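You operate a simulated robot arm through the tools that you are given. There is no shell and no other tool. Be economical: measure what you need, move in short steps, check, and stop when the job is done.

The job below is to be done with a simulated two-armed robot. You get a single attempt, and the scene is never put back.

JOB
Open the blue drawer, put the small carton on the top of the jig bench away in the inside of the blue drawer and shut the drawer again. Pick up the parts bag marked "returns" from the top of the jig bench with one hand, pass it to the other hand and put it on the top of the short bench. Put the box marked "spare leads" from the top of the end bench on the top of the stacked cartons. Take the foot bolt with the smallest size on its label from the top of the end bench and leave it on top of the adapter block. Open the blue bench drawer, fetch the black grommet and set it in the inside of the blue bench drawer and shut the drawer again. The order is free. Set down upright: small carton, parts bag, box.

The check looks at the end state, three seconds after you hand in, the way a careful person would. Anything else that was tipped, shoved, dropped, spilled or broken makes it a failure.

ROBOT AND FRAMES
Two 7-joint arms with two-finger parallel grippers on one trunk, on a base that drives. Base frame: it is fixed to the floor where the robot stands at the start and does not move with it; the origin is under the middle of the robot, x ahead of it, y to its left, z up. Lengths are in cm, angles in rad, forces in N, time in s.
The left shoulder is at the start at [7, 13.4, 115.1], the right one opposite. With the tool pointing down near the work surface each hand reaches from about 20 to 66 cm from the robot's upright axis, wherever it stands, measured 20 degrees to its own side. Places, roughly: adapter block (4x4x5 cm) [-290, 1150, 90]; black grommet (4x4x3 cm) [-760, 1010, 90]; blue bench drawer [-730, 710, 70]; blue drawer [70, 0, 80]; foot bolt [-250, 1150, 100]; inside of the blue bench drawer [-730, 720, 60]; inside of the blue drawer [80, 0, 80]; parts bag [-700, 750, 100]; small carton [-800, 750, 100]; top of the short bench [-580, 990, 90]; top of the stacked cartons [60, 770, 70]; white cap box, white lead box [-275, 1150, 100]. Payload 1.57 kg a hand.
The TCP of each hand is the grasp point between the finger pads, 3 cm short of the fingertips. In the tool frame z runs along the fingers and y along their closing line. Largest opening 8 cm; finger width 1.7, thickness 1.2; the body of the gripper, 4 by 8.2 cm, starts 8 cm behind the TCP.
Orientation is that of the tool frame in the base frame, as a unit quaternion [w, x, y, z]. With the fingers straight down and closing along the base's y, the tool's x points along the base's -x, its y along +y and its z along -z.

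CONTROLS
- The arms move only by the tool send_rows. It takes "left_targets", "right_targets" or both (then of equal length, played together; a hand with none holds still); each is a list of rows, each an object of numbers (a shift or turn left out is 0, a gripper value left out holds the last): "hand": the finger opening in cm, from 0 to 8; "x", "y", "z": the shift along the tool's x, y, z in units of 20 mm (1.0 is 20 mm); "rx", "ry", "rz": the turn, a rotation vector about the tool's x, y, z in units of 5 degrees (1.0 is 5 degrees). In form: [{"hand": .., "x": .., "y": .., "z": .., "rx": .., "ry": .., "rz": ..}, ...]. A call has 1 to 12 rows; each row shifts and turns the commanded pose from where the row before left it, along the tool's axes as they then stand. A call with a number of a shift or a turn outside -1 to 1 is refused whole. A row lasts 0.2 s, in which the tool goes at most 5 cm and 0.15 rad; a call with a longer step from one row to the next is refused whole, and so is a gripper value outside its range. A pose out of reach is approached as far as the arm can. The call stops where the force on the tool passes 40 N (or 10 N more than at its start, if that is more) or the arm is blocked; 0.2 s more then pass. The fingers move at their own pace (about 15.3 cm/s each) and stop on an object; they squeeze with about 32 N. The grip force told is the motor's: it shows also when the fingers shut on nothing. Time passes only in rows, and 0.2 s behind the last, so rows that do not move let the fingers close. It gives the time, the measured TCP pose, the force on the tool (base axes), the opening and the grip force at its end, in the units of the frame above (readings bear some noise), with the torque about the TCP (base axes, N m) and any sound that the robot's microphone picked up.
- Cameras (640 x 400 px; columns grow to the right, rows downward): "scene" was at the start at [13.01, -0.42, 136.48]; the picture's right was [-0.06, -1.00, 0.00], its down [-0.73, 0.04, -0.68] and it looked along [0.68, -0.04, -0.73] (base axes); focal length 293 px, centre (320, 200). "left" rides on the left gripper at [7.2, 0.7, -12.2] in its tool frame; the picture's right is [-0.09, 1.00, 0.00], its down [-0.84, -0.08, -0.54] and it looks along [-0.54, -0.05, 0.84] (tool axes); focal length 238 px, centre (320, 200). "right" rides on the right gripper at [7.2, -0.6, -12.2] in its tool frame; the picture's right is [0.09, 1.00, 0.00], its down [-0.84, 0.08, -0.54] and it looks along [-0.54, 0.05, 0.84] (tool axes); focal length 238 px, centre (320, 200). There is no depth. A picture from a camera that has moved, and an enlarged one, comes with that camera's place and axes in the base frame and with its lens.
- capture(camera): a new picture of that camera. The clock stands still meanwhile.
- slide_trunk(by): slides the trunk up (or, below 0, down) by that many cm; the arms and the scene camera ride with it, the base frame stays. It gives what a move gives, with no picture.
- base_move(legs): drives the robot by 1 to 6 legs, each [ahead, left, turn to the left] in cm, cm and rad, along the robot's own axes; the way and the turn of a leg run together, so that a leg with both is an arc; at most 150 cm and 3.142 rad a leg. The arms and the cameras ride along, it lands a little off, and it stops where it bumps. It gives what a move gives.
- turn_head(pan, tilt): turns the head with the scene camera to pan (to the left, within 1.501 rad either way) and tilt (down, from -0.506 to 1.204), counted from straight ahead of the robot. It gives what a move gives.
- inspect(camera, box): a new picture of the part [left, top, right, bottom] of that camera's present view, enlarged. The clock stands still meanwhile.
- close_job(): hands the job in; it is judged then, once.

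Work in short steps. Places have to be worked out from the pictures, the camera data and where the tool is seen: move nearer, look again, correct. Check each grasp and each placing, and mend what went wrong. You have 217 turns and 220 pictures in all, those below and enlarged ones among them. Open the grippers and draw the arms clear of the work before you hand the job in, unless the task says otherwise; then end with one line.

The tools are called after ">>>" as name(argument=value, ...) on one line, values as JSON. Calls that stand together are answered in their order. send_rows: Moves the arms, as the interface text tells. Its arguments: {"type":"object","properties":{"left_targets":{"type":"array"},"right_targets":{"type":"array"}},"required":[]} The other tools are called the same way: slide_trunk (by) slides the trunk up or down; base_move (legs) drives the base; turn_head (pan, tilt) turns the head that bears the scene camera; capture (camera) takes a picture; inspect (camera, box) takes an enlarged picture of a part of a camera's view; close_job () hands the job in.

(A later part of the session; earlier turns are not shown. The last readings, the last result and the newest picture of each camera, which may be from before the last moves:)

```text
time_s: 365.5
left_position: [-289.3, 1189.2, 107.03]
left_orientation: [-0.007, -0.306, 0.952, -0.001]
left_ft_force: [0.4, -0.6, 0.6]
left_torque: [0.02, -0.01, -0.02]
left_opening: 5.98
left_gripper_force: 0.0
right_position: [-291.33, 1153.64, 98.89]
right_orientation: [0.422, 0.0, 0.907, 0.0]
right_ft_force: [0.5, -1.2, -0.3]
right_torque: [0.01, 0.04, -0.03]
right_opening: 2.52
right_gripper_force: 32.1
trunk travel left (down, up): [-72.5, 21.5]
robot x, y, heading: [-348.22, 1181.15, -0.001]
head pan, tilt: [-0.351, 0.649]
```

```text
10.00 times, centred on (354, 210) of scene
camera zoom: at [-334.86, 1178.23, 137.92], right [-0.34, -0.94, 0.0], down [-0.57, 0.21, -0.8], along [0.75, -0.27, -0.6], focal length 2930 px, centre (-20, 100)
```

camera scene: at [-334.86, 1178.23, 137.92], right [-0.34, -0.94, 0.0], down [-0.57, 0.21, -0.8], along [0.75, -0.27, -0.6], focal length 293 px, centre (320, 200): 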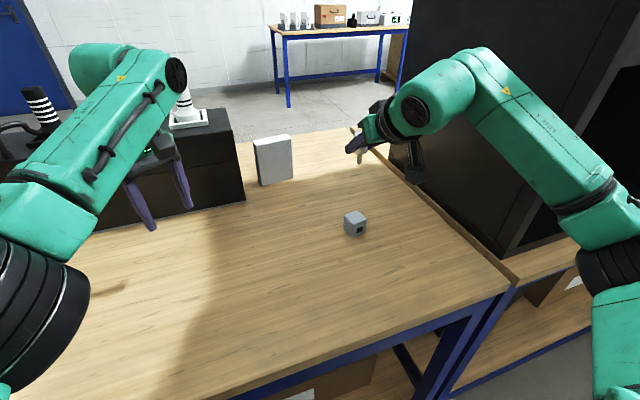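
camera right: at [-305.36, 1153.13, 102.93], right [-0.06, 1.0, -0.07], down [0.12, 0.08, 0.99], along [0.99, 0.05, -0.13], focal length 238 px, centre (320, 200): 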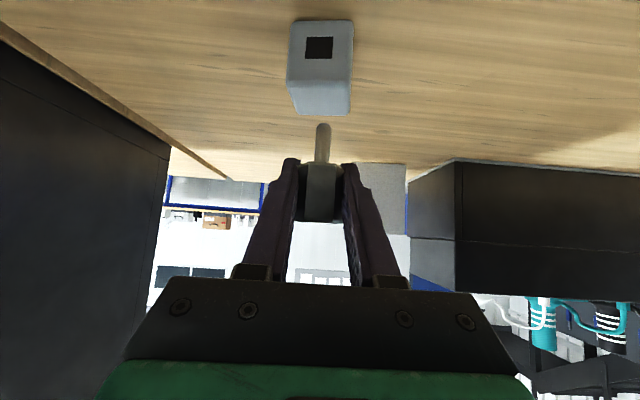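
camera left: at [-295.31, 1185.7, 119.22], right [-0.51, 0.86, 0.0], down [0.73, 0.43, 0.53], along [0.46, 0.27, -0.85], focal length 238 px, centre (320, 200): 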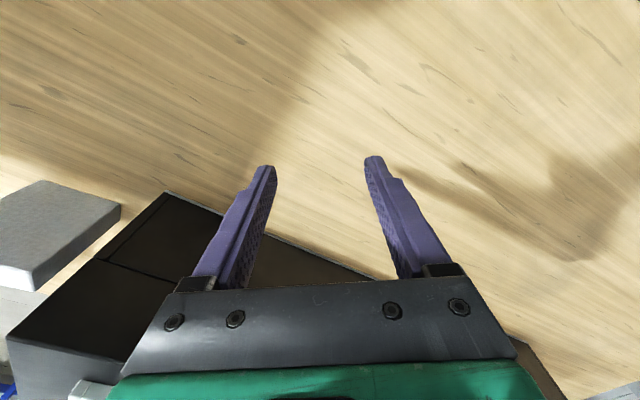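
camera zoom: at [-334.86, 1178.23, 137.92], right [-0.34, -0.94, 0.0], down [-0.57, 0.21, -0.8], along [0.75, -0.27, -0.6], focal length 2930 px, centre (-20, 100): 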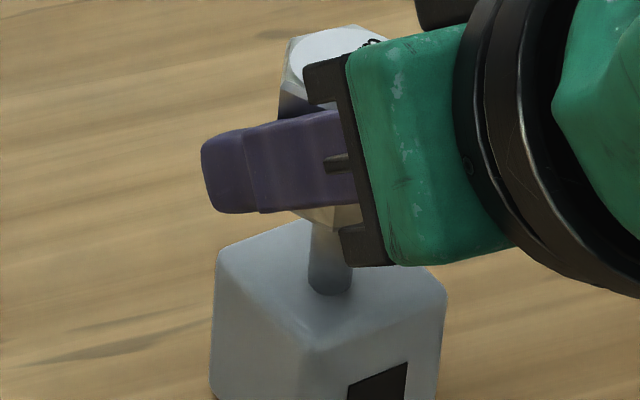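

No contact yet. I nudge 3 mm forward and continue down.

>>> send_rows(right_targets=[{"x": -0.02, "z": 0.18}, {}])

>>> send_rows(right_targets=[{"x": 0.077, "z": 0.064}, {}])

>>> inspect(camera="scene", box=[322, 190, 386, 230])

>>> inspect(camera="right", box=[240, 50, 400, 150])

```text
time_s: 366.1
left_position: [-289.37, 1189.37, 106.99]
left_orientation: [-0.007, -0.306, 0.952, -0.002]
left_ft_force: [-0.6, 0.3, 0.3]
left_torque: [-0.02, 0.01, -0.02]
left_opening: 5.99
left_gripper_force: 0.1
right_position: [-290.96, 1153.78, 98.73]
right_orientation: [0.424, 0.001, 0.906, -0.001]
right_ft_force: [-0.7, -0.8, 4.9]
right_torque: [-0.03, -0.01, -0.01]
right_opening: 2.55
right_gripper_force: 32.2
trunk travel left (down, up): [-72.5, 21.5]
robot x, y, heading: [-348.24, 1181.24, -0.006]
head pan, tilt: [-0.351, 0.649]
```

```text
time_s: 366.7
left_position: [-289.53, 1189.3, 107.13]
left_orientation: [-0.006, -0.305, 0.952, -0.002]
left_ft_force: [-0.1, 0.3, 0.8]
left_torque: [0.04, -0.01, 0.02]
left_opening: 6.0
left_gripper_force: 0.0
right_position: [-291.06, 1153.74, 98.71]
right_orientation: [0.426, 0.0, 0.905, -0.001]
right_ft_force: [2.2, -2.9, 15.0]
right_torque: [-0.08, -0.19, -0.01]
right_opening: 2.56
right_gripper_force: 31.7
trunk travel left (down, up): [-72.5, 21.5]
robot x, y, heading: [-348.1, 1180.8, 0.001]
head pan, tilt: [-0.351, 0.649]
```

```text
10.00 times, centred on (354, 210) of scene
camera zoom: at [-335.11, 1178.32, 137.97], right [-0.34, -0.94, 0.0], down [-0.57, 0.21, -0.8], along [0.75, -0.27, -0.6], focal length 2930 px, centre (-20, 100)
```

zoom: 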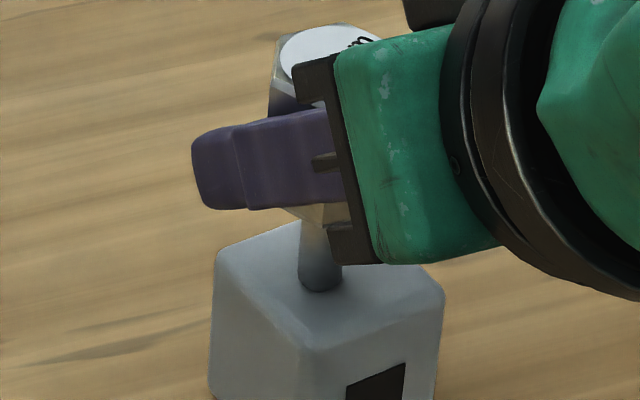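

```text
4.00 times, centred on (320, 100) of right
camera zoom: at [-305.2, 1153.24, 100.99], right [-0.06, 1.0, -0.07], down [0.12, 0.08, 0.99], along [0.99, 0.05, -0.12], focal length 953 px, centre (320, 600)
```

zoom: 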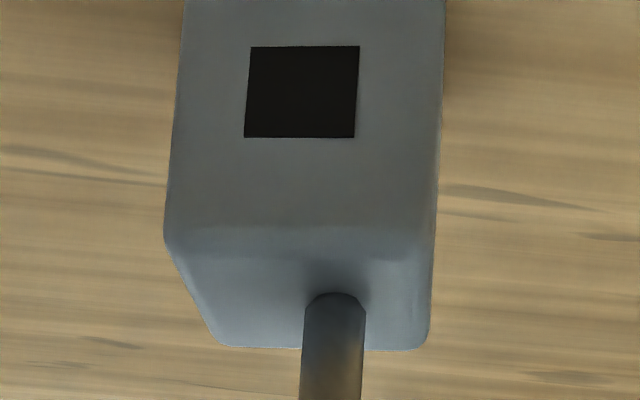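

Contact made (15 N), foot well inside the block top. I relax the pressure and open in small steps.

>>> send_rows(right_targets=[{"x": -0.05, "z": -0.042}, {}, {"hand": 2.7}, {"hand": 2.9}, {"hand": 3.2}, {"hand": 4}, {"hand": 5}, {}])

>>> inspect(camera="scene", box=[312, 170, 408, 230])

```text
time_s: 368.5
left_position: [-289.27, 1189.23, 107.07]
left_orientation: [-0.007, -0.306, 0.952, -0.001]
left_ft_force: [-0.6, -0.4, 0.4]
left_torque: [0.0, 0.0, -0.01]
left_opening: 5.99
left_gripper_force: 0.0
right_position: [-290.89, 1153.7, 98.71]
right_orientation: [0.423, 0.001, 0.906, -0.001]
right_ft_force: [0.1, -0.4, 0.0]
right_torque: [-0.02, 0.0, 0.01]
right_opening: 5.01
right_gripper_force: 0.0
trunk travel left (down, up): [-72.5, 21.5]
robot x, y, heading: [-348.18, 1180.97, -0.001]
head pan, tilt: [-0.351, 0.649]
```

```text
6.67 times, centred on (360, 200) of scene
camera zoom: at [-334.86, 1178.23, 137.92], right [-0.34, -0.94, 0.0], down [-0.57, 0.21, -0.8], along [0.75, -0.27, -0.6], focal length 1953 px, centre (53, 200)
```

zoom: 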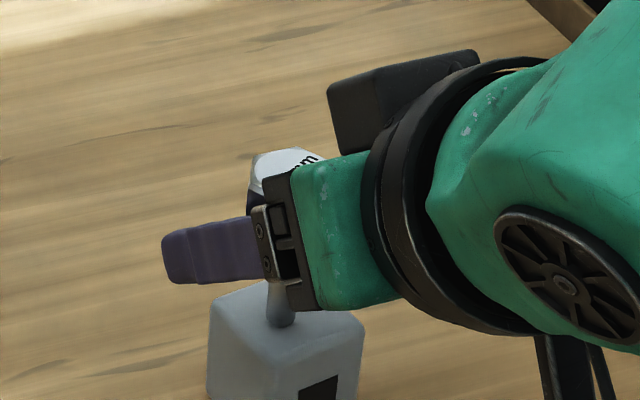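

It stands. I withdraw straight back along the fingers.

>>> send_rows(right_targets=[{"z": -0.5}, {"z": -0.7}, {"z": -1}, {"z": -1}, {"z": -1}, {"z": -1}, {"z": -1}])

>>> capture(camera="scene")

>>> capture(camera="right")

```text
time_s: 370.1
left_position: [-289.33, 1189.31, 107.08]
left_orientation: [-0.006, -0.306, 0.952, -0.002]
left_ft_force: [-1.0, 0.6, 0.3]
left_torque: [0.01, -0.02, 0.0]
left_opening: 6.01
left_gripper_force: 0.0
right_position: [-300.61, 1153.87, 106.76]
right_orientation: [0.422, 0.001, 0.906, -0.001]
right_ft_force: [-0.1, -0.4, -0.3]
right_torque: [-0.02, -0.02, 0.01]
right_opening: 5.0
right_gripper_force: 0.1
trunk travel left (down, up): [-72.5, 21.5]
robot x, y, heading: [-348.28, 1181.31, 0.0]
head pan, tilt: [-0.351, 0.649]
```

```text
129 pictures are left
camera scene: at [-334.98, 1178.26, 137.93], right [-0.34, -0.94, 0.0], down [-0.57, 0.21, -0.8], along [0.75, -0.27, -0.6], focal length 293 px, centre (320, 200)
```

scene: 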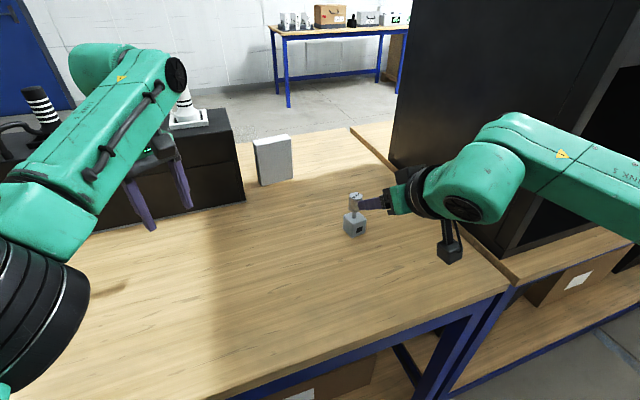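

```text
128 pictures are left
camera right: at [-314.76, 1153.27, 108.95], right [-0.06, 1.0, -0.07], down [0.12, 0.08, 0.99], along [0.99, 0.05, -0.13], focal length 238 px, centre (320, 200)
```

right: 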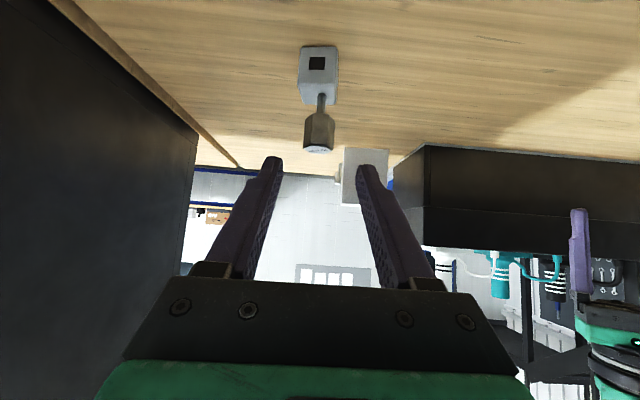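

Bolt stands on the block. I back away from the bench and bring both hands to neutral, pointing down.

>>> base_move(legs=[[-45, 0, 0]])

>>> send_rows(left_targets=[{"rz": 1}, {"rz": 1}, {"rz": 1}, {"rz": 1}, {"rz": 1}, {"rz": 1}, {"rz": 1}, {"rz": 1}, {"rz": 1}, {"rz": 1}, {"rz": 1}, {"rz": 1}], right_targets=[{"ry": 1}, {"ry": 1}, {"ry": 1}, {"ry": 1}, {"ry": 1}, {"ry": 1}, {"ry": 1}, {"ry": 1}, {"ry": 1}, {"ry": 1}, {}, {}])

>>> capture(camera="scene")

```text
time_s: 372.8
left_position: [-333.63, 1189.66, 107.02]
left_orientation: [-0.006, -0.311, 0.95, -0.001]
left_ft_force: [-0.7, 0.1, 0.6]
left_torque: [0.0, -0.01, 0.0]
left_opening: 5.98
left_gripper_force: 0.0
right_position: [-344.44, 1154.02, 106.58]
right_orientation: [0.423, -0.004, 0.906, 0.001]
right_ft_force: [0.3, 0.5, 0.3]
right_torque: [-0.03, 0.02, -0.02]
right_opening: 4.99
right_gripper_force: 0.0
trunk travel left (down, up): [-72.5, 21.5]
robot x, y, heading: [-392.58, 1181.01, 0.006]
head pan, tilt: [-0.351, 0.649]
```

```text
time_s: 375.4
left_position: [-333.73, 1189.6, 106.85]
left_orientation: [-0.006, 0.207, 0.978, -0.004]
left_ft_force: [0.1, -0.6, 0.0]
left_torque: [0.0, -0.02, -0.02]
left_opening: 5.97
left_gripper_force: 0.1
right_position: [-344.59, 1154.07, 106.55]
right_orientation: [-0.001, -0.005, 1.0, 0.0]
right_ft_force: [0.0, 0.7, 0.2]
right_torque: [0.05, 0.0, -0.04]
right_opening: 4.98
right_gripper_force: 0.0
trunk travel left (down, up): [-72.5, 21.5]
robot x, y, heading: [-392.91, 1181.0, 0.011]
head pan, tilt: [-0.351, 0.649]
```

```text
127 pictures are left
camera scene: at [-379.18, 1178.12, 137.92], right [-0.33, -0.94, 0.0], down [-0.57, 0.2, -0.8], along [0.75, -0.27, -0.6], focal length 293 px, centre (320, 200)
```

scene: 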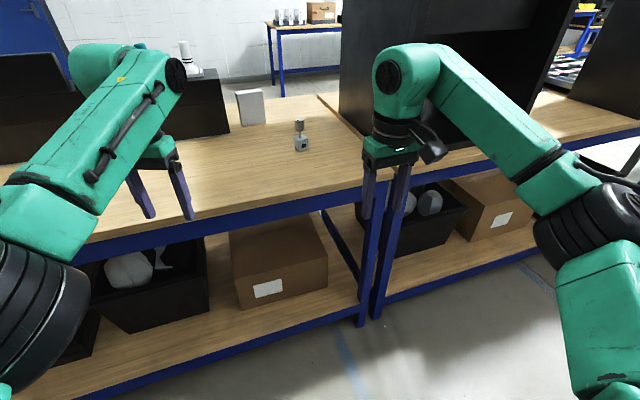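

Both arms fine. I turn to face -y and look west along the back of the benches.

>>> base_move(legs=[[-20, 0, 0], [0, 0, -1.577]])

>>> turn_head(pan=-0.9, tilt=0.35)

>>> capture(camera="scene")

```text
time_s: 380.8
left_position: [-404.83, 1121.94, 106.9]
left_orientation: [-0.007, 0.843, 0.538, 0.001]
left_ft_force: [0.1, 0.2, -1.0]
left_torque: [0.0, -0.02, 0.02]
left_opening: 6.01
left_gripper_force: 0.0
right_position: [-440.37, 1133.34, 106.57]
right_orientation: [0.0, 0.71, 0.704, 0.0]
right_ft_force: [0.8, 0.0, -0.5]
right_torque: [0.01, -0.01, -0.01]
right_opening: 5.02
right_gripper_force: 0.1
trunk travel left (down, up): [-72.5, 21.5]
robot x, y, heading: [-412.53, 1180.75, -1.582]
head pan, tilt: [-0.351, 0.649]
```

```text
time_s: 381.8
left_position: [-404.81, 1121.94, 106.9]
left_orientation: [-0.008, 0.843, 0.538, 0.0]
left_ft_force: [1.0, -0.3, 0.1]
left_torque: [0.03, 0.0, 0.03]
left_opening: 6.0
left_gripper_force: 0.1
right_position: [-440.18, 1133.2, 106.66]
right_orientation: [0.0, 0.71, 0.704, 0.0]
right_ft_force: [-0.2, -0.7, -0.6]
right_torque: [0.02, 0.0, 0.04]
right_opening: 5.01
right_gripper_force: 0.1
trunk travel left (down, up): [-72.5, 21.5]
robot x, y, heading: [-412.77, 1180.91, -1.575]
head pan, tilt: [-0.901, 0.351]
```

```text
126 pictures are left
camera scene: at [-419.88, 1170.03, 140.62], right [-0.62, 0.79, 0.0], down [0.27, 0.21, -0.94], along [-0.74, -0.58, -0.34], focal length 293 px, centre (320, 200)
```

scene: 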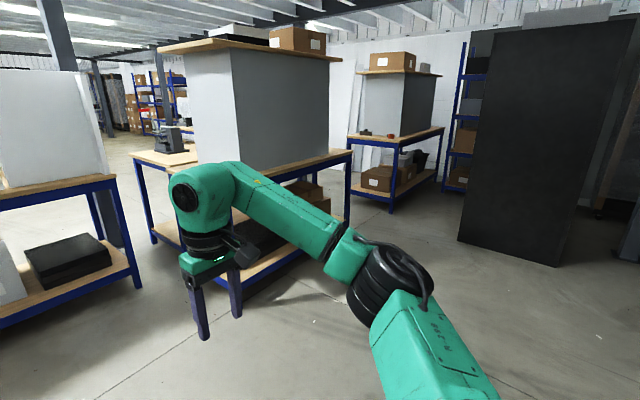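

I now understand the layout: the short bench has a booth with a ~33 cm free strip at its back (y≈1001–1034), and the grommet bench is reachable from here. I strafe west toward the grommet.

>>> base_move(legs=[[20, -120, 0.006], [45, -110, 0], [15, -50, 0]])

>>> turn_head(pan=-0.4, tilt=0.6)

>>> capture(camera="scene")

```text
time_s: 396.4
left_position: [-683.97, 1038.43, 106.9]
left_orientation: [-0.007, 0.84, 0.543, 0.0]
left_ft_force: [-0.3, 0.8, -0.4]
left_torque: [0.03, 0.02, 0.03]
left_opening: 5.99
left_gripper_force: 0.1
right_position: [-719.35, 1049.61, 106.58]
right_orientation: [0.0, 0.708, 0.706, 0.0]
right_ft_force: [-0.2, 0.0, 0.7]
right_torque: [0.0, -0.01, -0.01]
right_opening: 5.0
right_gripper_force: 0.0
trunk travel left (down, up): [-72.5, 21.5]
robot x, y, heading: [-692.04, 1097.8, -1.57]
head pan, tilt: [-0.901, 0.351]
stopped in leg 3: the robot was blocked; the commanded pose is now the measured one
```

```text
time_s: 397.3
left_position: [-683.85, 1038.6, 106.97]
left_orientation: [-0.007, 0.841, 0.542, 0.0]
left_ft_force: [-0.1, 0.4, -0.7]
left_torque: [-0.04, 0.01, 0.03]
left_opening: 6.03
left_gripper_force: 0.2
right_position: [-719.35, 1049.79, 106.68]
right_orientation: [0.0, 0.707, 0.707, 0.0]
right_ft_force: [0.0, 0.0, 0.4]
right_torque: [0.0, 0.01, -0.02]
right_opening: 5.01
right_gripper_force: 0.0
trunk travel left (down, up): [-72.5, 21.5]
robot x, y, heading: [-691.69, 1097.31, -1.568]
head pan, tilt: [-0.4, 0.6]
```

```text
125 pictures are left
camera scene: at [-695.42, 1084.33, 138.35], right [-0.92, 0.39, 0.0], down [0.22, 0.52, -0.83], along [-0.32, -0.76, -0.56], focal length 293 px, centre (320, 200)
```

scene: 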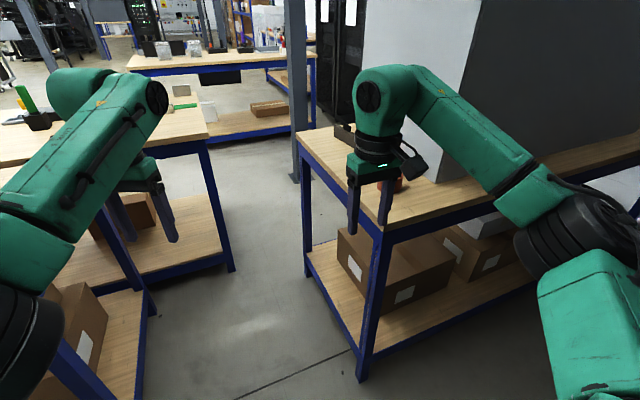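

The base touched the black cabinet's corner at its right, and stopped. I drive forward 33 and look again with the right hand raised and pulled aside.

>>> base_move(legs=[[25, 3, 0]])

>>> send_rows(right_targets=[{"z": -1}, {"z": -1}, {"z": -1}, {"z": -1}, {"y": 1}, {"y": 1}, {"y": 1}])

>>> turn_head(pan=-0.6, tilt=0.65)

>>> capture(camera="scene")

>>> capture(camera="right")

```text
time_s: 399.1
left_position: [-680.71, 1013.6, 107.07]
left_orientation: [-0.006, 0.839, 0.543, 0.0]
left_ft_force: [0.1, -0.1, 1.0]
left_torque: [0.02, -0.01, 0.0]
left_opening: 6.0
left_gripper_force: 0.0
right_position: [-716.11, 1024.85, 106.65]
right_orientation: [0.0, 0.707, 0.707, -0.001]
right_ft_force: [0.0, -1.0, -0.8]
right_torque: [-0.01, 0.01, 0.01]
right_opening: 5.02
right_gripper_force: 0.1
trunk travel left (down, up): [-72.5, 21.5]
robot x, y, heading: [-689.12, 1072.07, -1.564]
head pan, tilt: [-0.4, 0.6]
```

```text
time_s: 400.7
left_position: [-680.64, 1013.51, 106.92]
left_orientation: [-0.007, 0.839, 0.543, -0.001]
left_ft_force: [0.1, 0.1, 0.6]
left_torque: [0.01, -0.03, 0.05]
left_opening: 5.99
left_gripper_force: 0.0
right_position: [-710.07, 1024.69, 114.8]
right_orientation: [-0.001, 0.707, 0.708, -0.001]
right_ft_force: [-0.8, 0.5, 0.5]
right_torque: [-0.02, 0.0, 0.0]
right_opening: 5.01
right_gripper_force: 0.1
trunk travel left (down, up): [-72.5, 21.5]
robot x, y, heading: [-689.13, 1072.1, -1.562]
head pan, tilt: [-0.4, 0.6]
```

```text
time_s: 401.5
left_position: [-680.62, 1013.51, 106.95]
left_orientation: [-0.006, 0.839, 0.544, 0.001]
left_ft_force: [-0.3, 0.1, 0.4]
left_torque: [-0.01, -0.01, 0.01]
left_opening: 6.02
left_gripper_force: 0.1
right_position: [-710.08, 1024.67, 114.7]
right_orientation: [0.001, 0.707, 0.708, 0.001]
right_ft_force: [-1.4, 0.1, 0.6]
right_torque: [0.02, -0.03, 0.01]
right_opening: 5.0
right_gripper_force: 0.1
trunk travel left (down, up): [-72.5, 21.5]
robot x, y, heading: [-689.16, 1072.4, -1.567]
head pan, tilt: [-0.6, 0.649]
```

```text
124 pictures are left
camera scene: at [-693.8, 1060.24, 137.92], right [-0.83, 0.56, 0.0], down [0.34, 0.5, -0.8], along [-0.45, -0.66, -0.6], focal length 293 px, centre (320, 200)
```

scene: 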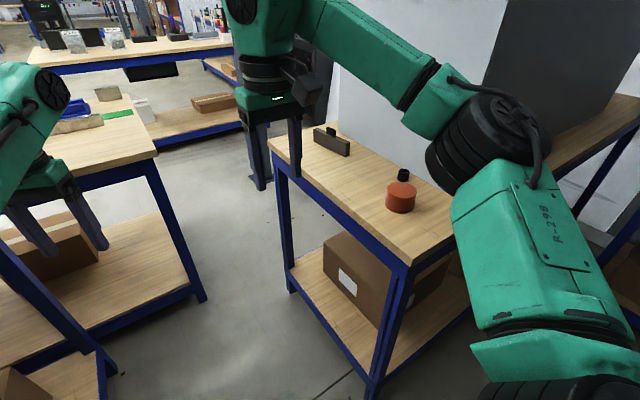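

```text
123 pictures are left
camera right: at [-711.03, 1031.96, 126.86], right [1.0, 0.09, 0.0], down [0.08, -0.84, 0.54], along [0.05, -0.54, -0.84], focal length 238 px, centre (320, 200)
```

right: 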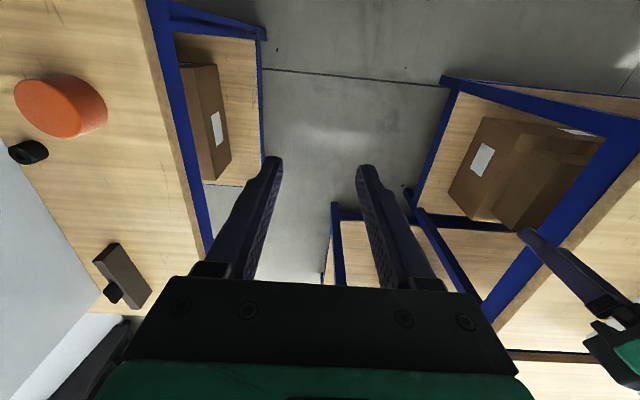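

Grommet ≈(-754.6, 1014.3), orange dish at (-746, 1021.7), booth face x≈-764. I move the base to (-736, 1062).

>>> base_move(legs=[[10, -20, 0], [0, -27, 0]])

>>> capture(camera="right")

>>> capture(camera="scene")

```text
time_s: 404.4
left_position: [-716.88, 1005.22, 107.5]
left_orientation: [-0.009, 0.836, 0.549, -0.014]
left_ft_force: [0.9, 0.3, 0.2]
left_torque: [0.03, 0.03, -0.01]
left_opening: 6.02
left_gripper_force: 0.1
right_position: [-745.08, 1016.37, 115.6]
right_orientation: [-0.015, 0.686, 0.727, -0.017]
right_ft_force: [-1.0, -0.3, 0.4]
right_torque: [0.0, 0.01, -0.01]
right_opening: 4.97
right_gripper_force: 0.0
trunk travel left (down, up): [-72.5, 21.5]
robot x, y, heading: [-728.38, 1062.11, -1.553]
head pan, tilt: [-0.6, 0.649]
stopped in leg 2: the robot was blocked; the commanded pose is now the measured one
```

```text
122 pictures are left
camera right: at [-745.86, 1023.59, 127.61], right [0.99, 0.15, -0.04], down [0.15, -0.83, 0.54], along [0.04, -0.54, -0.84], focal length 238 px, centre (320, 200)
```

right: 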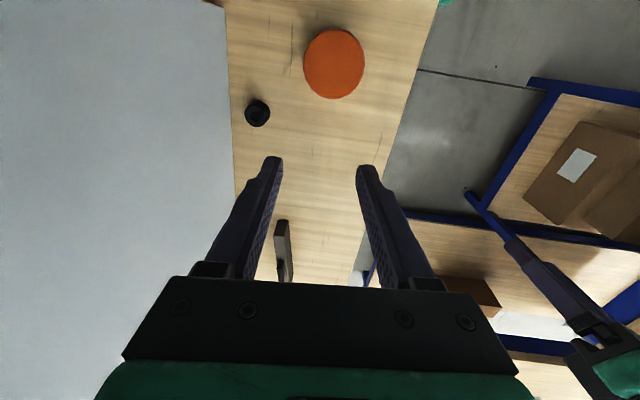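

```text
121 pictures are left
camera scene: at [-729.93, 1052.1, 138.22], right [-0.83, 0.55, 0.01], down [0.31, 0.49, -0.81], along [-0.45, -0.67, -0.58], focal length 293 px, centre (320, 200)
```

scene: 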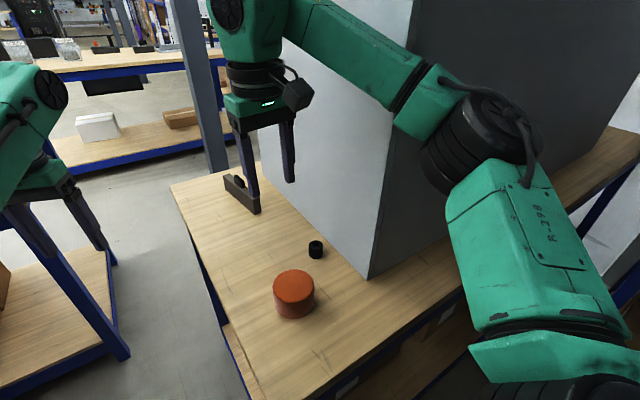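

The right elbow touched the booth. I'll instead face west from the gap beside the bench so no arm passes the booth. I move away, turn, and come alongside.

>>> base_move(legs=[[-8, 43, 0], [0, 0, -1.588], [0, 40, 0]])

>>> turn_head(pan=0, tilt=0.7)

>>> capture(camera="scene")

```text
time_s: 413.0
left_position: [-745.66, 1024.05, 106.94]
left_orientation: [-0.004, 0.975, -0.222, 0.006]
left_ft_force: [0.0, -0.1, -0.9]
left_torque: [-0.02, 0.01, 0.0]
left_opening: 6.02
left_gripper_force: 0.0
right_position: [-733.65, 1052.28, 114.3]
right_orientation: [-0.006, 1.0, 0.004, 0.006]
right_ft_force: [0.5, -0.3, -0.1]
right_torque: [-0.01, 0.0, 0.01]
right_opening: 5.01
right_gripper_force: 0.1
trunk travel left (down, up): [-72.5, 21.5]
robot x, y, heading: [-686.31, 1031.0, 3.118]
head pan, tilt: [-0.6, 0.649]
```

```text
time_s: 414.0
left_position: [-745.63, 1024.06, 106.85]
left_orientation: [-0.003, 0.975, -0.222, 0.005]
left_ft_force: [-0.1, -0.1, -0.5]
left_torque: [-0.05, -0.02, 0.01]
left_opening: 5.99
left_gripper_force: 0.1
right_position: [-733.48, 1052.13, 114.21]
right_orientation: [-0.006, 1.0, 0.004, 0.005]
right_ft_force: [0.0, -0.4, -0.2]
right_torque: [-0.01, 0.05, 0.01]
right_opening: 5.01
right_gripper_force: 0.1
trunk travel left (down, up): [-72.5, 21.5]
robot x, y, heading: [-686.71, 1030.78, 3.117]
head pan, tilt: [0.0, 0.7]
```

```text
120 pictures are left
camera scene: at [-700.14, 1031.18, 137.49], right [0.02, 1.0, 0.0], down [0.64, -0.02, -0.76], along [-0.76, 0.02, -0.64], focal length 293 px, centre (320, 200)
```

scene: 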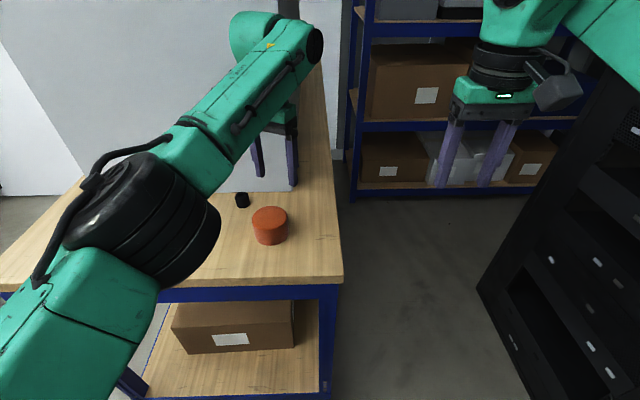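

The grommet (242, 200) is at ≈(-754.8, 1013.8). The left hand suits: I straighten its roll and shift the base to put it above the grommet.

>>> send_rows(left_targets=[{"rz": -1}, {"rz": -1}, {"rz": -1}, {"rz": -1}, {"rz": -1}])

>>> base_move(legs=[[9, 10.2, 0.02]])

>>> capture(camera="left")

>>> capture(camera="right")

```text
time_s: 415.2
left_position: [-745.65, 1024.1, 106.88]
left_orientation: [-0.004, 1.0, -0.006, 0.006]
left_ft_force: [-0.1, 0.2, -0.3]
left_torque: [0.0, 0.01, 0.04]
left_opening: 6.0
left_gripper_force: 0.1
right_position: [-733.6, 1052.23, 114.22]
right_orientation: [-0.006, 1.0, 0.003, 0.005]
right_ft_force: [-0.7, -0.2, -0.5]
right_torque: [0.01, -0.02, -0.01]
right_opening: 4.99
right_gripper_force: 0.1
trunk travel left (down, up): [-72.5, 21.5]
robot x, y, heading: [-686.64, 1030.77, 3.119]
head pan, tilt: [0.0, 0.7]
```

```text
time_s: 416.5
left_position: [-754.56, 1012.88, 106.95]
left_orientation: [-0.003, 1.0, 0.004, 0.005]
left_ft_force: [0.6, 1.1, 0.0]
left_torque: [-0.01, -0.03, -0.04]
left_opening: 6.01
left_gripper_force: 0.0
right_position: [-743.02, 1041.53, 114.25]
right_orientation: [-0.005, 1.0, 0.014, 0.005]
right_ft_force: [0.9, 0.2, 0.2]
right_torque: [0.04, 0.0, 0.01]
right_opening: 5.03
right_gripper_force: 0.1
trunk travel left (down, up): [-72.5, 21.5]
robot x, y, heading: [-695.86, 1021.08, 3.141]
head pan, tilt: [0.0, 0.7]
```

```text
119 pictures are left
camera left: at [-747.37, 1012.21, 119.18], right [-0.08, -1.0, -0.01], down [-0.84, 0.07, 0.53], along [-0.53, 0.05, -0.85], focal length 238 px, centre (320, 200)
```

left: 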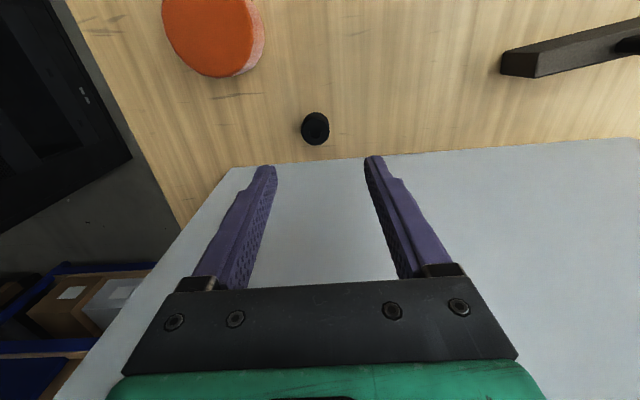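

```text
118 pictures are left
camera right: at [-736.18, 1042.23, 126.52], right [0.12, -0.99, -0.01], down [-0.84, -0.11, 0.53], along [-0.53, -0.06, -0.85], focal length 238 px, centre (320, 200)
```

right: 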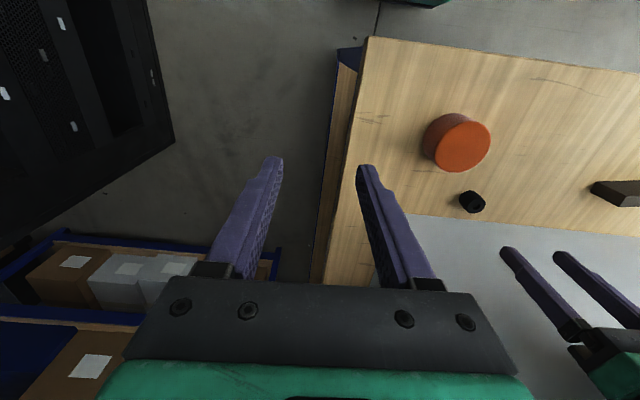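

I tilt the left hand 15° so its wrist stays clear of the booth, then descend onto the grommet.

>>> send_rows(left_targets=[{"ry": -1}, {"ry": -1}, {"ry": -1, "y": -0.36}, {"x": 0.24, "z": 0.893}, {"x": 0.24, "z": 0.893}, {"x": 0.24, "z": 0.893}, {"x": 0.24, "z": 0.893}, {"x": 0.24, "z": 0.893}])

>>> capture(camera="left")

>>> inspect(camera="right", box=[420, 140, 640, 277])

```text
time_s: 418.3
left_position: [-754.51, 1013.47, 97.7]
left_orientation: [-0.003, 0.992, 0.004, -0.125]
left_ft_force: [-0.8, 1.3, 0.9]
left_torque: [0.01, 0.01, -0.03]
left_opening: 6.0
left_gripper_force: 0.0
right_position: [-743.1, 1041.37, 114.26]
right_orientation: [-0.006, 1.0, 0.014, 0.006]
right_ft_force: [-0.2, 0.3, 0.1]
right_torque: [0.01, 0.0, -0.01]
right_opening: 4.98
right_gripper_force: 0.2
trunk travel left (down, up): [-72.5, 21.5]
robot x, y, heading: [-695.68, 1020.87, 3.135]
head pan, tilt: [0.0, 0.7]
```

```text
117 pictures are left
camera left: at [-744.52, 1012.85, 107.62], right [-0.08, -1.0, 0.02], down [-0.68, 0.07, 0.73], along [-0.73, 0.05, -0.68], focal length 238 px, centre (320, 200)
```

left: 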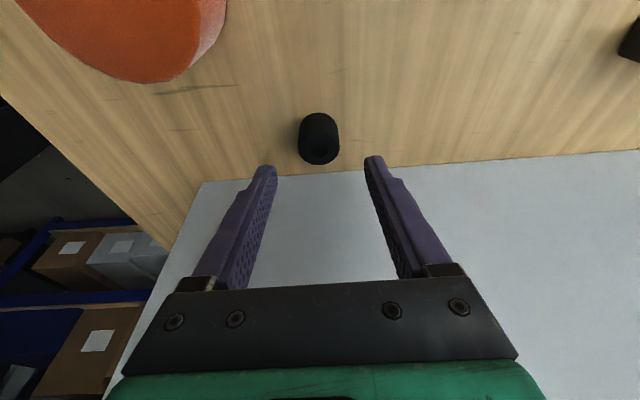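

```text
2.91 times, centred on (530, 208) of right
camera zoom: at [-736.29, 1042.09, 126.51], right [0.12, -0.99, -0.01], down [-0.84, -0.11, 0.53], along [-0.53, -0.05, -0.85], focal length 693 px, centre (-291, 175)
```

zoom: 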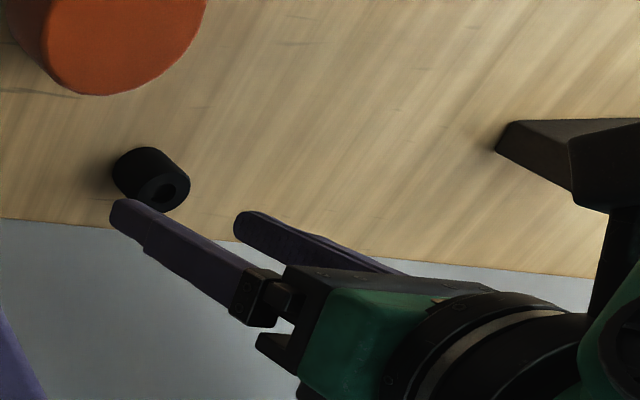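

Aligned. I go down the last 3.7 cm and close.

>>> send_rows(left_targets=[{"x": 0.24, "z": 0.893}, {"x": 0.24, "z": 0.893}, {"hand": 0}, {}, {}])

>>> capture(camera="left")

```text
time_s: 419.5
left_position: [-754.58, 1013.75, 93.94]
left_orientation: [-0.003, 0.992, 0.005, -0.124]
left_ft_force: [-0.1, 0.1, 0.1]
left_torque: [-0.02, -0.02, 0.0]
left_opening: 2.89
left_gripper_force: 32.1
right_position: [-743.11, 1041.23, 114.32]
right_orientation: [-0.006, 1.0, 0.014, 0.005]
right_ft_force: [0.0, 0.4, -0.1]
right_torque: [0.0, -0.02, 0.01]
right_opening: 4.98
right_gripper_force: 0.0
trunk travel left (down, up): [-72.5, 21.5]
robot x, y, heading: [-695.8, 1020.74, 3.138]
head pan, tilt: [0.0, 0.7]
```

```text
115 pictures are left
camera left: at [-744.49, 1013.03, 103.91], right [-0.08, -1.0, 0.02], down [-0.68, 0.07, 0.73], along [-0.73, 0.05, -0.68], focal length 238 px, centre (320, 200)
```

left: 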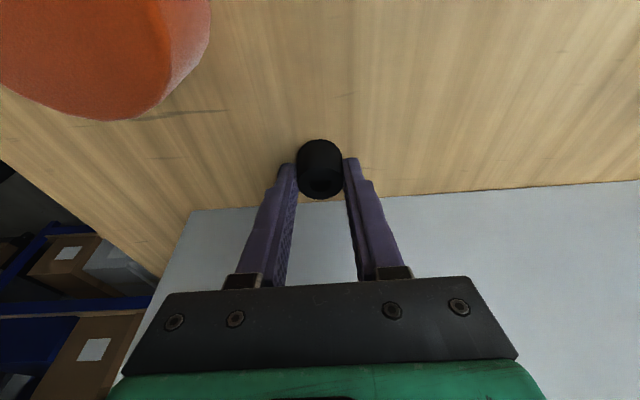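

Gripped (2.89 cm). I lift 12 cm and check.

>>> send_rows(left_targets=[{"x": -0.24, "z": -0.893}, {"x": -0.24, "z": -0.893}, {"x": -0.24, "z": -0.893}, {"x": -0.24, "z": -0.893}, {"x": -0.24, "z": -0.893}, {"x": -0.24, "z": -0.893}])

>>> capture(camera="left")

```text
time_s: 420.9
left_position: [-754.72, 1013.5, 104.95]
left_orientation: [-0.002, 0.992, 0.005, -0.125]
left_ft_force: [-0.4, -1.2, -0.3]
left_torque: [0.03, -0.02, -0.02]
left_opening: 2.85
left_gripper_force: 32.0
right_position: [-743.12, 1041.28, 114.31]
right_orientation: [-0.006, 1.0, 0.014, 0.005]
right_ft_force: [-0.3, -0.8, 1.0]
right_torque: [0.0, -0.02, -0.02]
right_opening: 5.0
right_gripper_force: 0.1
trunk travel left (down, up): [-72.5, 21.5]
robot x, y, heading: [-695.45, 1020.85, 3.139]
head pan, tilt: [0.0, 0.7]
```

```text
114 pictures are left
camera left: at [-744.55, 1012.84, 114.96], right [-0.08, -1.0, 0.02], down [-0.68, 0.07, 0.73], along [-0.73, 0.05, -0.68], focal length 238 px, centre (320, 200)
```

left: 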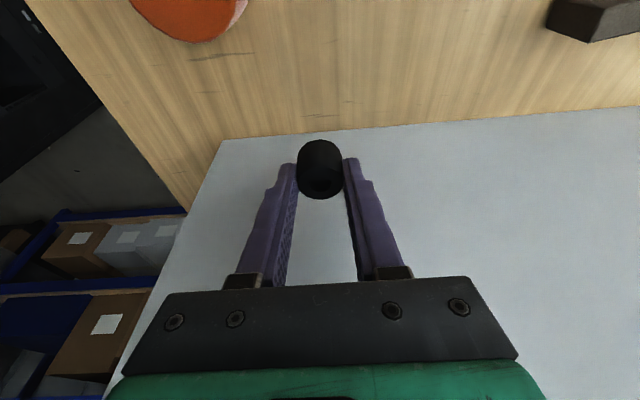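

Grommet held. I drive back out: past the short bench, behind the end bench and around the bin.

>>> base_move(legs=[[0, -47, 0], [-90, 0, 0], [-100, -70, 0], [-100, -40, 0], [20, -62, 0], [-70, -125, 0]])

>>> turn_head(pan=0.9, tilt=0.7)

>>> capture(camera="scene")

```text
time_s: 449.0
left_position: [-416.09, 1360.62, 104.97]
left_orientation: [-0.004, 0.992, -0.001, -0.125]
left_ft_force: [0.6, 0.0, -0.1]
left_torque: [0.02, 0.02, 0.0]
left_opening: 2.91
left_gripper_force: 32.0
right_position: [-404.21, 1388.06, 114.33]
right_orientation: [-0.006, 1.0, 0.008, 0.005]
right_ft_force: [-0.9, 0.0, -0.6]
right_torque: [0.02, -0.01, 0.03]
right_opening: 4.99
right_gripper_force: 0.0
trunk travel left (down, up): [-72.5, 21.5]
robot x, y, heading: [-357.54, 1366.98, 3.126]
head pan, tilt: [0.0, 0.7]
```

```text
time_s: 450.2
left_position: [-416.01, 1360.53, 104.98]
left_orientation: [-0.003, 0.992, -0.001, -0.125]
left_ft_force: [-0.3, 0.1, 0.3]
left_torque: [-0.03, 0.01, -0.01]
left_opening: 2.94
left_gripper_force: 32.2
right_position: [-404.19, 1388.19, 114.2]
right_orientation: [-0.006, 1.0, 0.008, 0.005]
right_ft_force: [-1.2, 0.3, -0.5]
right_torque: [0.01, 0.0, 0.02]
right_opening: 5.02
right_gripper_force: 0.0
trunk travel left (down, up): [-72.5, 21.5]
robot x, y, heading: [-356.86, 1366.87, 3.126]
head pan, tilt: [0.901, 0.7]
```

```text
113 pictures are left
camera scene: at [-367.51, 1360.66, 137.49], right [-0.77, 0.63, 0.0], down [0.41, 0.5, -0.76], along [-0.48, -0.59, -0.64], focal length 293 px, centre (320, 200)
```

scene: 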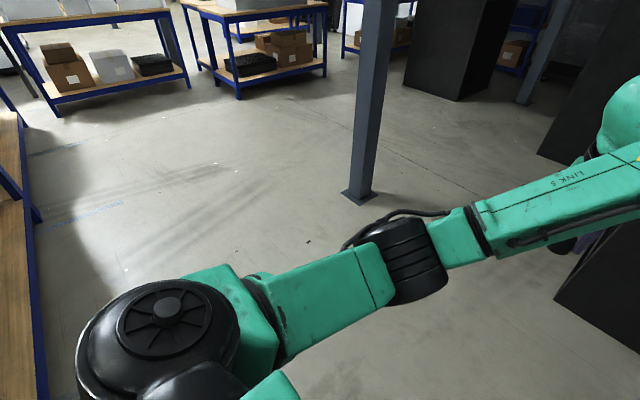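

I continue around the bin and down the aisle, keeping heading π.

>>> base_move(legs=[[-20, -34, 0.016], [-150, 0, 0], [-22, 0, 0], [0, 150, 0], [0, 150, 0], [0, 120, 0]])

```text
time_s: 460.6
left_position: [-244.0, 1394.76, 104.74]
left_orientation: [-0.002, 0.992, 0.008, -0.123]
left_ft_force: [-0.1, 0.0, -0.4]
left_torque: [-0.01, -0.06, 0.02]
left_opening: 2.95
left_gripper_force: 32.1
right_position: [-232.73, 1422.5, 114.1]
right_orientation: [-0.006, 1.0, 0.017, 0.007]
right_ft_force: [0.0, 1.0, -0.7]
right_torque: [0.0, -0.03, 0.03]
right_opening: 5.03
right_gripper_force: 0.0
trunk travel left (down, up): [-72.5, 21.5]
robot x, y, heading: [-184.89, 1402.54, -3.136]
head pan, tilt: [0.901, 0.7]
stopped in leg 3: the robot was blocked; the commanded pose is now the measured one
```

Something (likely the stair rail by the right arm) blocked backing up. I move away from it (-y) first, then down the aisle.

>>> base_move(legs=[[3, 30, 0], [-8, 50, 0], [-14, 80, 0], [0, 150, 0], [0, 150, 0]])

>>> capture(camera="left")

```text
time_s: 483.2
left_position: [-224.7, 933.59, 104.94]
left_orientation: [-0.002, 0.992, 0.006, -0.125]
left_ft_force: [-0.6, 0.0, -0.3]
left_torque: [-0.02, 0.02, 0.02]
left_opening: 2.92
left_gripper_force: 32.1
right_position: [-213.18, 961.33, 114.22]
right_orientation: [-0.006, 1.0, 0.014, 0.006]
right_ft_force: [-1.0, -0.5, -0.4]
right_torque: [0.01, -0.02, 0.02]
right_opening: 4.99
right_gripper_force: 0.0
trunk travel left (down, up): [-72.5, 21.5]
robot x, y, heading: [-166.2, 941.06, 3.142]
head pan, tilt: [0.901, 0.7]
```

```text
112 pictures are left
camera left: at [-214.63, 932.95, 114.92], right [-0.08, -1.0, 0.02], down [-0.68, 0.07, 0.73], along [-0.73, 0.05, -0.68], focal length 238 px, centre (320, 200)
```

left: 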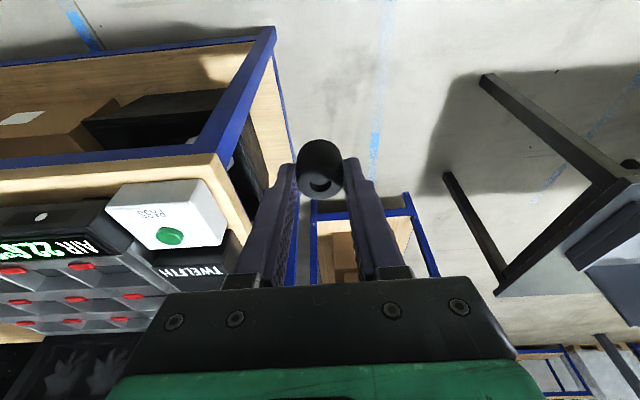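

Still held. I go on through the cart gap toward the jig bench.

>>> base_move(legs=[[-3, 150, 0], [0, 150, 0], [0, 13, 0], [150, 0, 0], [150, 0, 0], [60, 0, 0]])

>>> turn_head(pan=-0.6, tilt=0.5)

>>> capture(camera="scene")

```text
refused: leg 1 is longer than a leg can be; nothing moved
```

```text
time_s: 484.9
left_position: [-224.78, 933.52, 104.88]
left_orientation: [-0.003, 0.992, 0.006, -0.124]
left_ft_force: [-0.8, 0.3, 0.3]
left_torque: [0.02, 0.0, 0.01]
left_opening: 2.92
left_gripper_force: 31.4
right_position: [-213.09, 961.34, 114.29]
right_orientation: [-0.006, 1.0, 0.014, 0.006]
right_ft_force: [-0.4, 0.7, 0.1]
right_torque: [0.01, 0.01, 0.01]
right_opening: 5.0
right_gripper_force: 0.1
trunk travel left (down, up): [-72.5, 21.5]
robot x, y, heading: [-165.96, 941.13, 3.144]
head pan, tilt: [-0.6, 0.499]
```

```text
111 pictures are left
camera scene: at [-178.26, 946.11, 139.26], right [0.56, 0.83, 0.0], down [0.4, -0.27, -0.88], along [-0.72, 0.5, -0.48], focal length 293 px, centre (320, 200)
```

scene: 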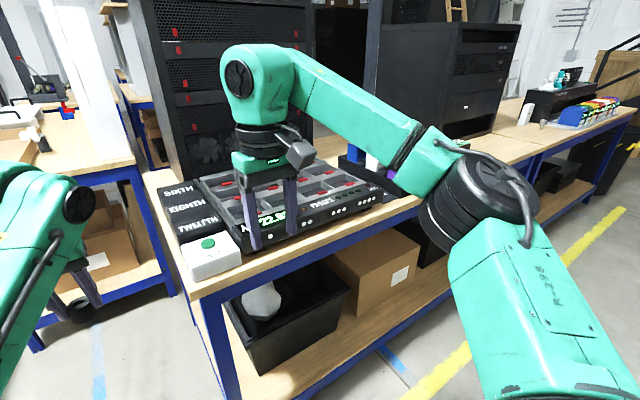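

The leg was slightly too long; I repeat within the limit.

>>> base_move(legs=[[-3, 149, 0], [0, 149, 0], [0, 15, 0], [150, 0, 0], [150, 0, 0], [60, 0, 0]])

>>> capture(camera="scene")

```text
time_s: 517.3
left_position: [-579.48, 611.21, 104.9]
left_orientation: [-0.002, 0.992, 0.014, -0.125]
left_ft_force: [-0.1, 1.1, 0.6]
left_torque: [0.02, 0.01, -0.03]
left_opening: 2.94
left_gripper_force: 31.9
right_position: [-568.59, 639.28, 114.27]
right_orientation: [-0.006, 1.0, 0.024, 0.005]
right_ft_force: [0.4, -0.5, 0.4]
right_torque: [0.02, 0.0, -0.01]
right_opening: 5.0
right_gripper_force: 0.0
trunk travel left (down, up): [-72.5, 21.5]
robot x, y, heading: [-520.81, 619.98, -3.128]
head pan, tilt: [-0.6, 0.499]
```

```text
110 pictures are left
camera scene: at [-533.31, 624.67, 139.27], right [0.55, 0.83, 0.0], down [0.4, -0.26, -0.88], along [-0.73, 0.48, -0.48], focal length 293 px, centre (320, 200)
```

scene: 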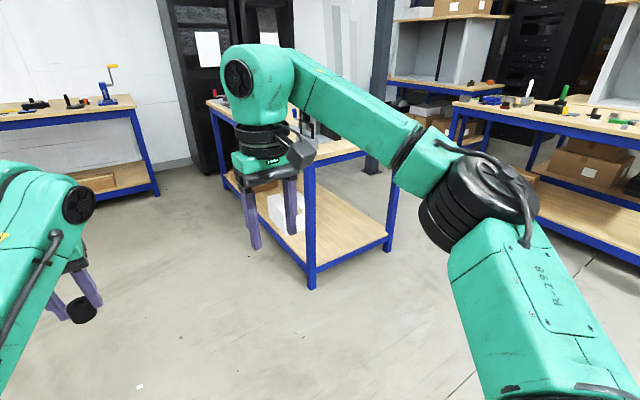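

I drive to x≈-725 and turn right to face the jig bench's drawer side.

>>> base_move(legs=[[150, 3, -0.014], [52, 5, 0], [0, 0, -1.571]])

>>> turn_head(pan=0, tilt=0.6)

>>> capture(camera="scene")

```text
refused: leg 1 is longer than a leg can be; nothing moved
```

```text
time_s: 518.3
left_position: [-579.5, 611.31, 104.96]
left_orientation: [-0.002, 0.992, 0.014, -0.125]
left_ft_force: [0.6, 0.7, -0.3]
left_torque: [0.02, 0.0, 0.0]
left_opening: 2.96
left_gripper_force: 31.8
right_position: [-568.6, 639.33, 114.23]
right_orientation: [-0.006, 1.0, 0.024, 0.007]
right_ft_force: [-0.5, -0.4, -0.3]
right_torque: [-0.04, 0.02, -0.03]
right_opening: 4.97
right_gripper_force: 0.1
trunk travel left (down, up): [-72.5, 21.5]
robot x, y, heading: [-520.94, 619.95, -3.124]
head pan, tilt: [0.0, 0.6]
```

```text
109 pictures are left
camera scene: at [-534.61, 619.53, 138.35], right [-0.02, 1.0, 0.0], down [0.56, 0.01, -0.83], along [-0.82, -0.01, -0.56], focal length 293 px, centre (320, 200)
```

scene: 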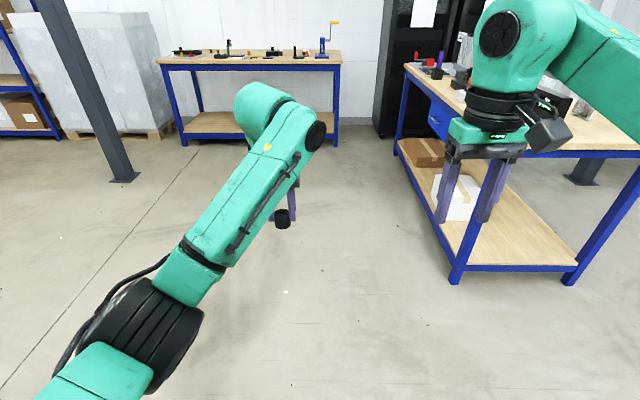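

>>> base_move(legs=[[149, 3, -0.017], [53, 5, 0], [0, 0, -1.571]])

>>> capture(camera="scene")

>>> capture(camera="right")

```text
time_s: 532.3
left_position: [-727.46, 671.9, 105.11]
left_orientation: [0.092, -0.688, 0.715, 0.084]
left_ft_force: [0.1, -0.5, -1.1]
left_torque: [0.0, -0.01, 0.03]
left_opening: 2.96
left_gripper_force: 32.0
right_position: [-700.13, 659.0, 114.24]
right_orientation: [-0.001, -0.7, 0.714, -0.009]
right_ft_force: [-0.1, -0.8, 0.1]
right_torque: [0.01, -0.01, 0.04]
right_opening: 5.0
right_gripper_force: 0.0
trunk travel left (down, up): [-72.5, 21.5]
robot x, y, heading: [-723.12, 612.81, 1.517]
head pan, tilt: [0.0, 0.6]
```

```text
108 pictures are left
camera scene: at [-722.23, 626.56, 138.35], right [1.0, -0.05, 0.0], down [-0.03, -0.56, -0.82], along [0.04, 0.82, -0.57], focal length 293 px, centre (320, 200)
```

scene: 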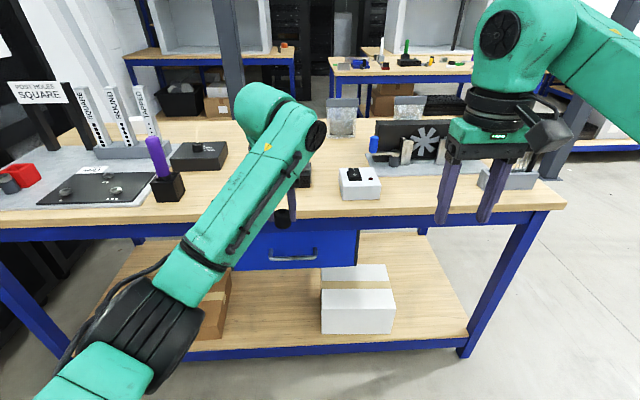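

```text
107 pictures are left
camera right: at [-700.04, 652.03, 126.48], right [-1.0, -0.07, -0.01], down [-0.07, 0.84, 0.53], along [-0.03, 0.53, -0.85], focal length 238 px, centre (320, 200)
```

right: 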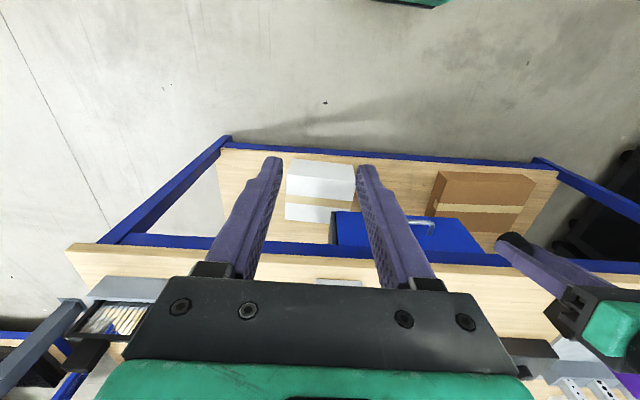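

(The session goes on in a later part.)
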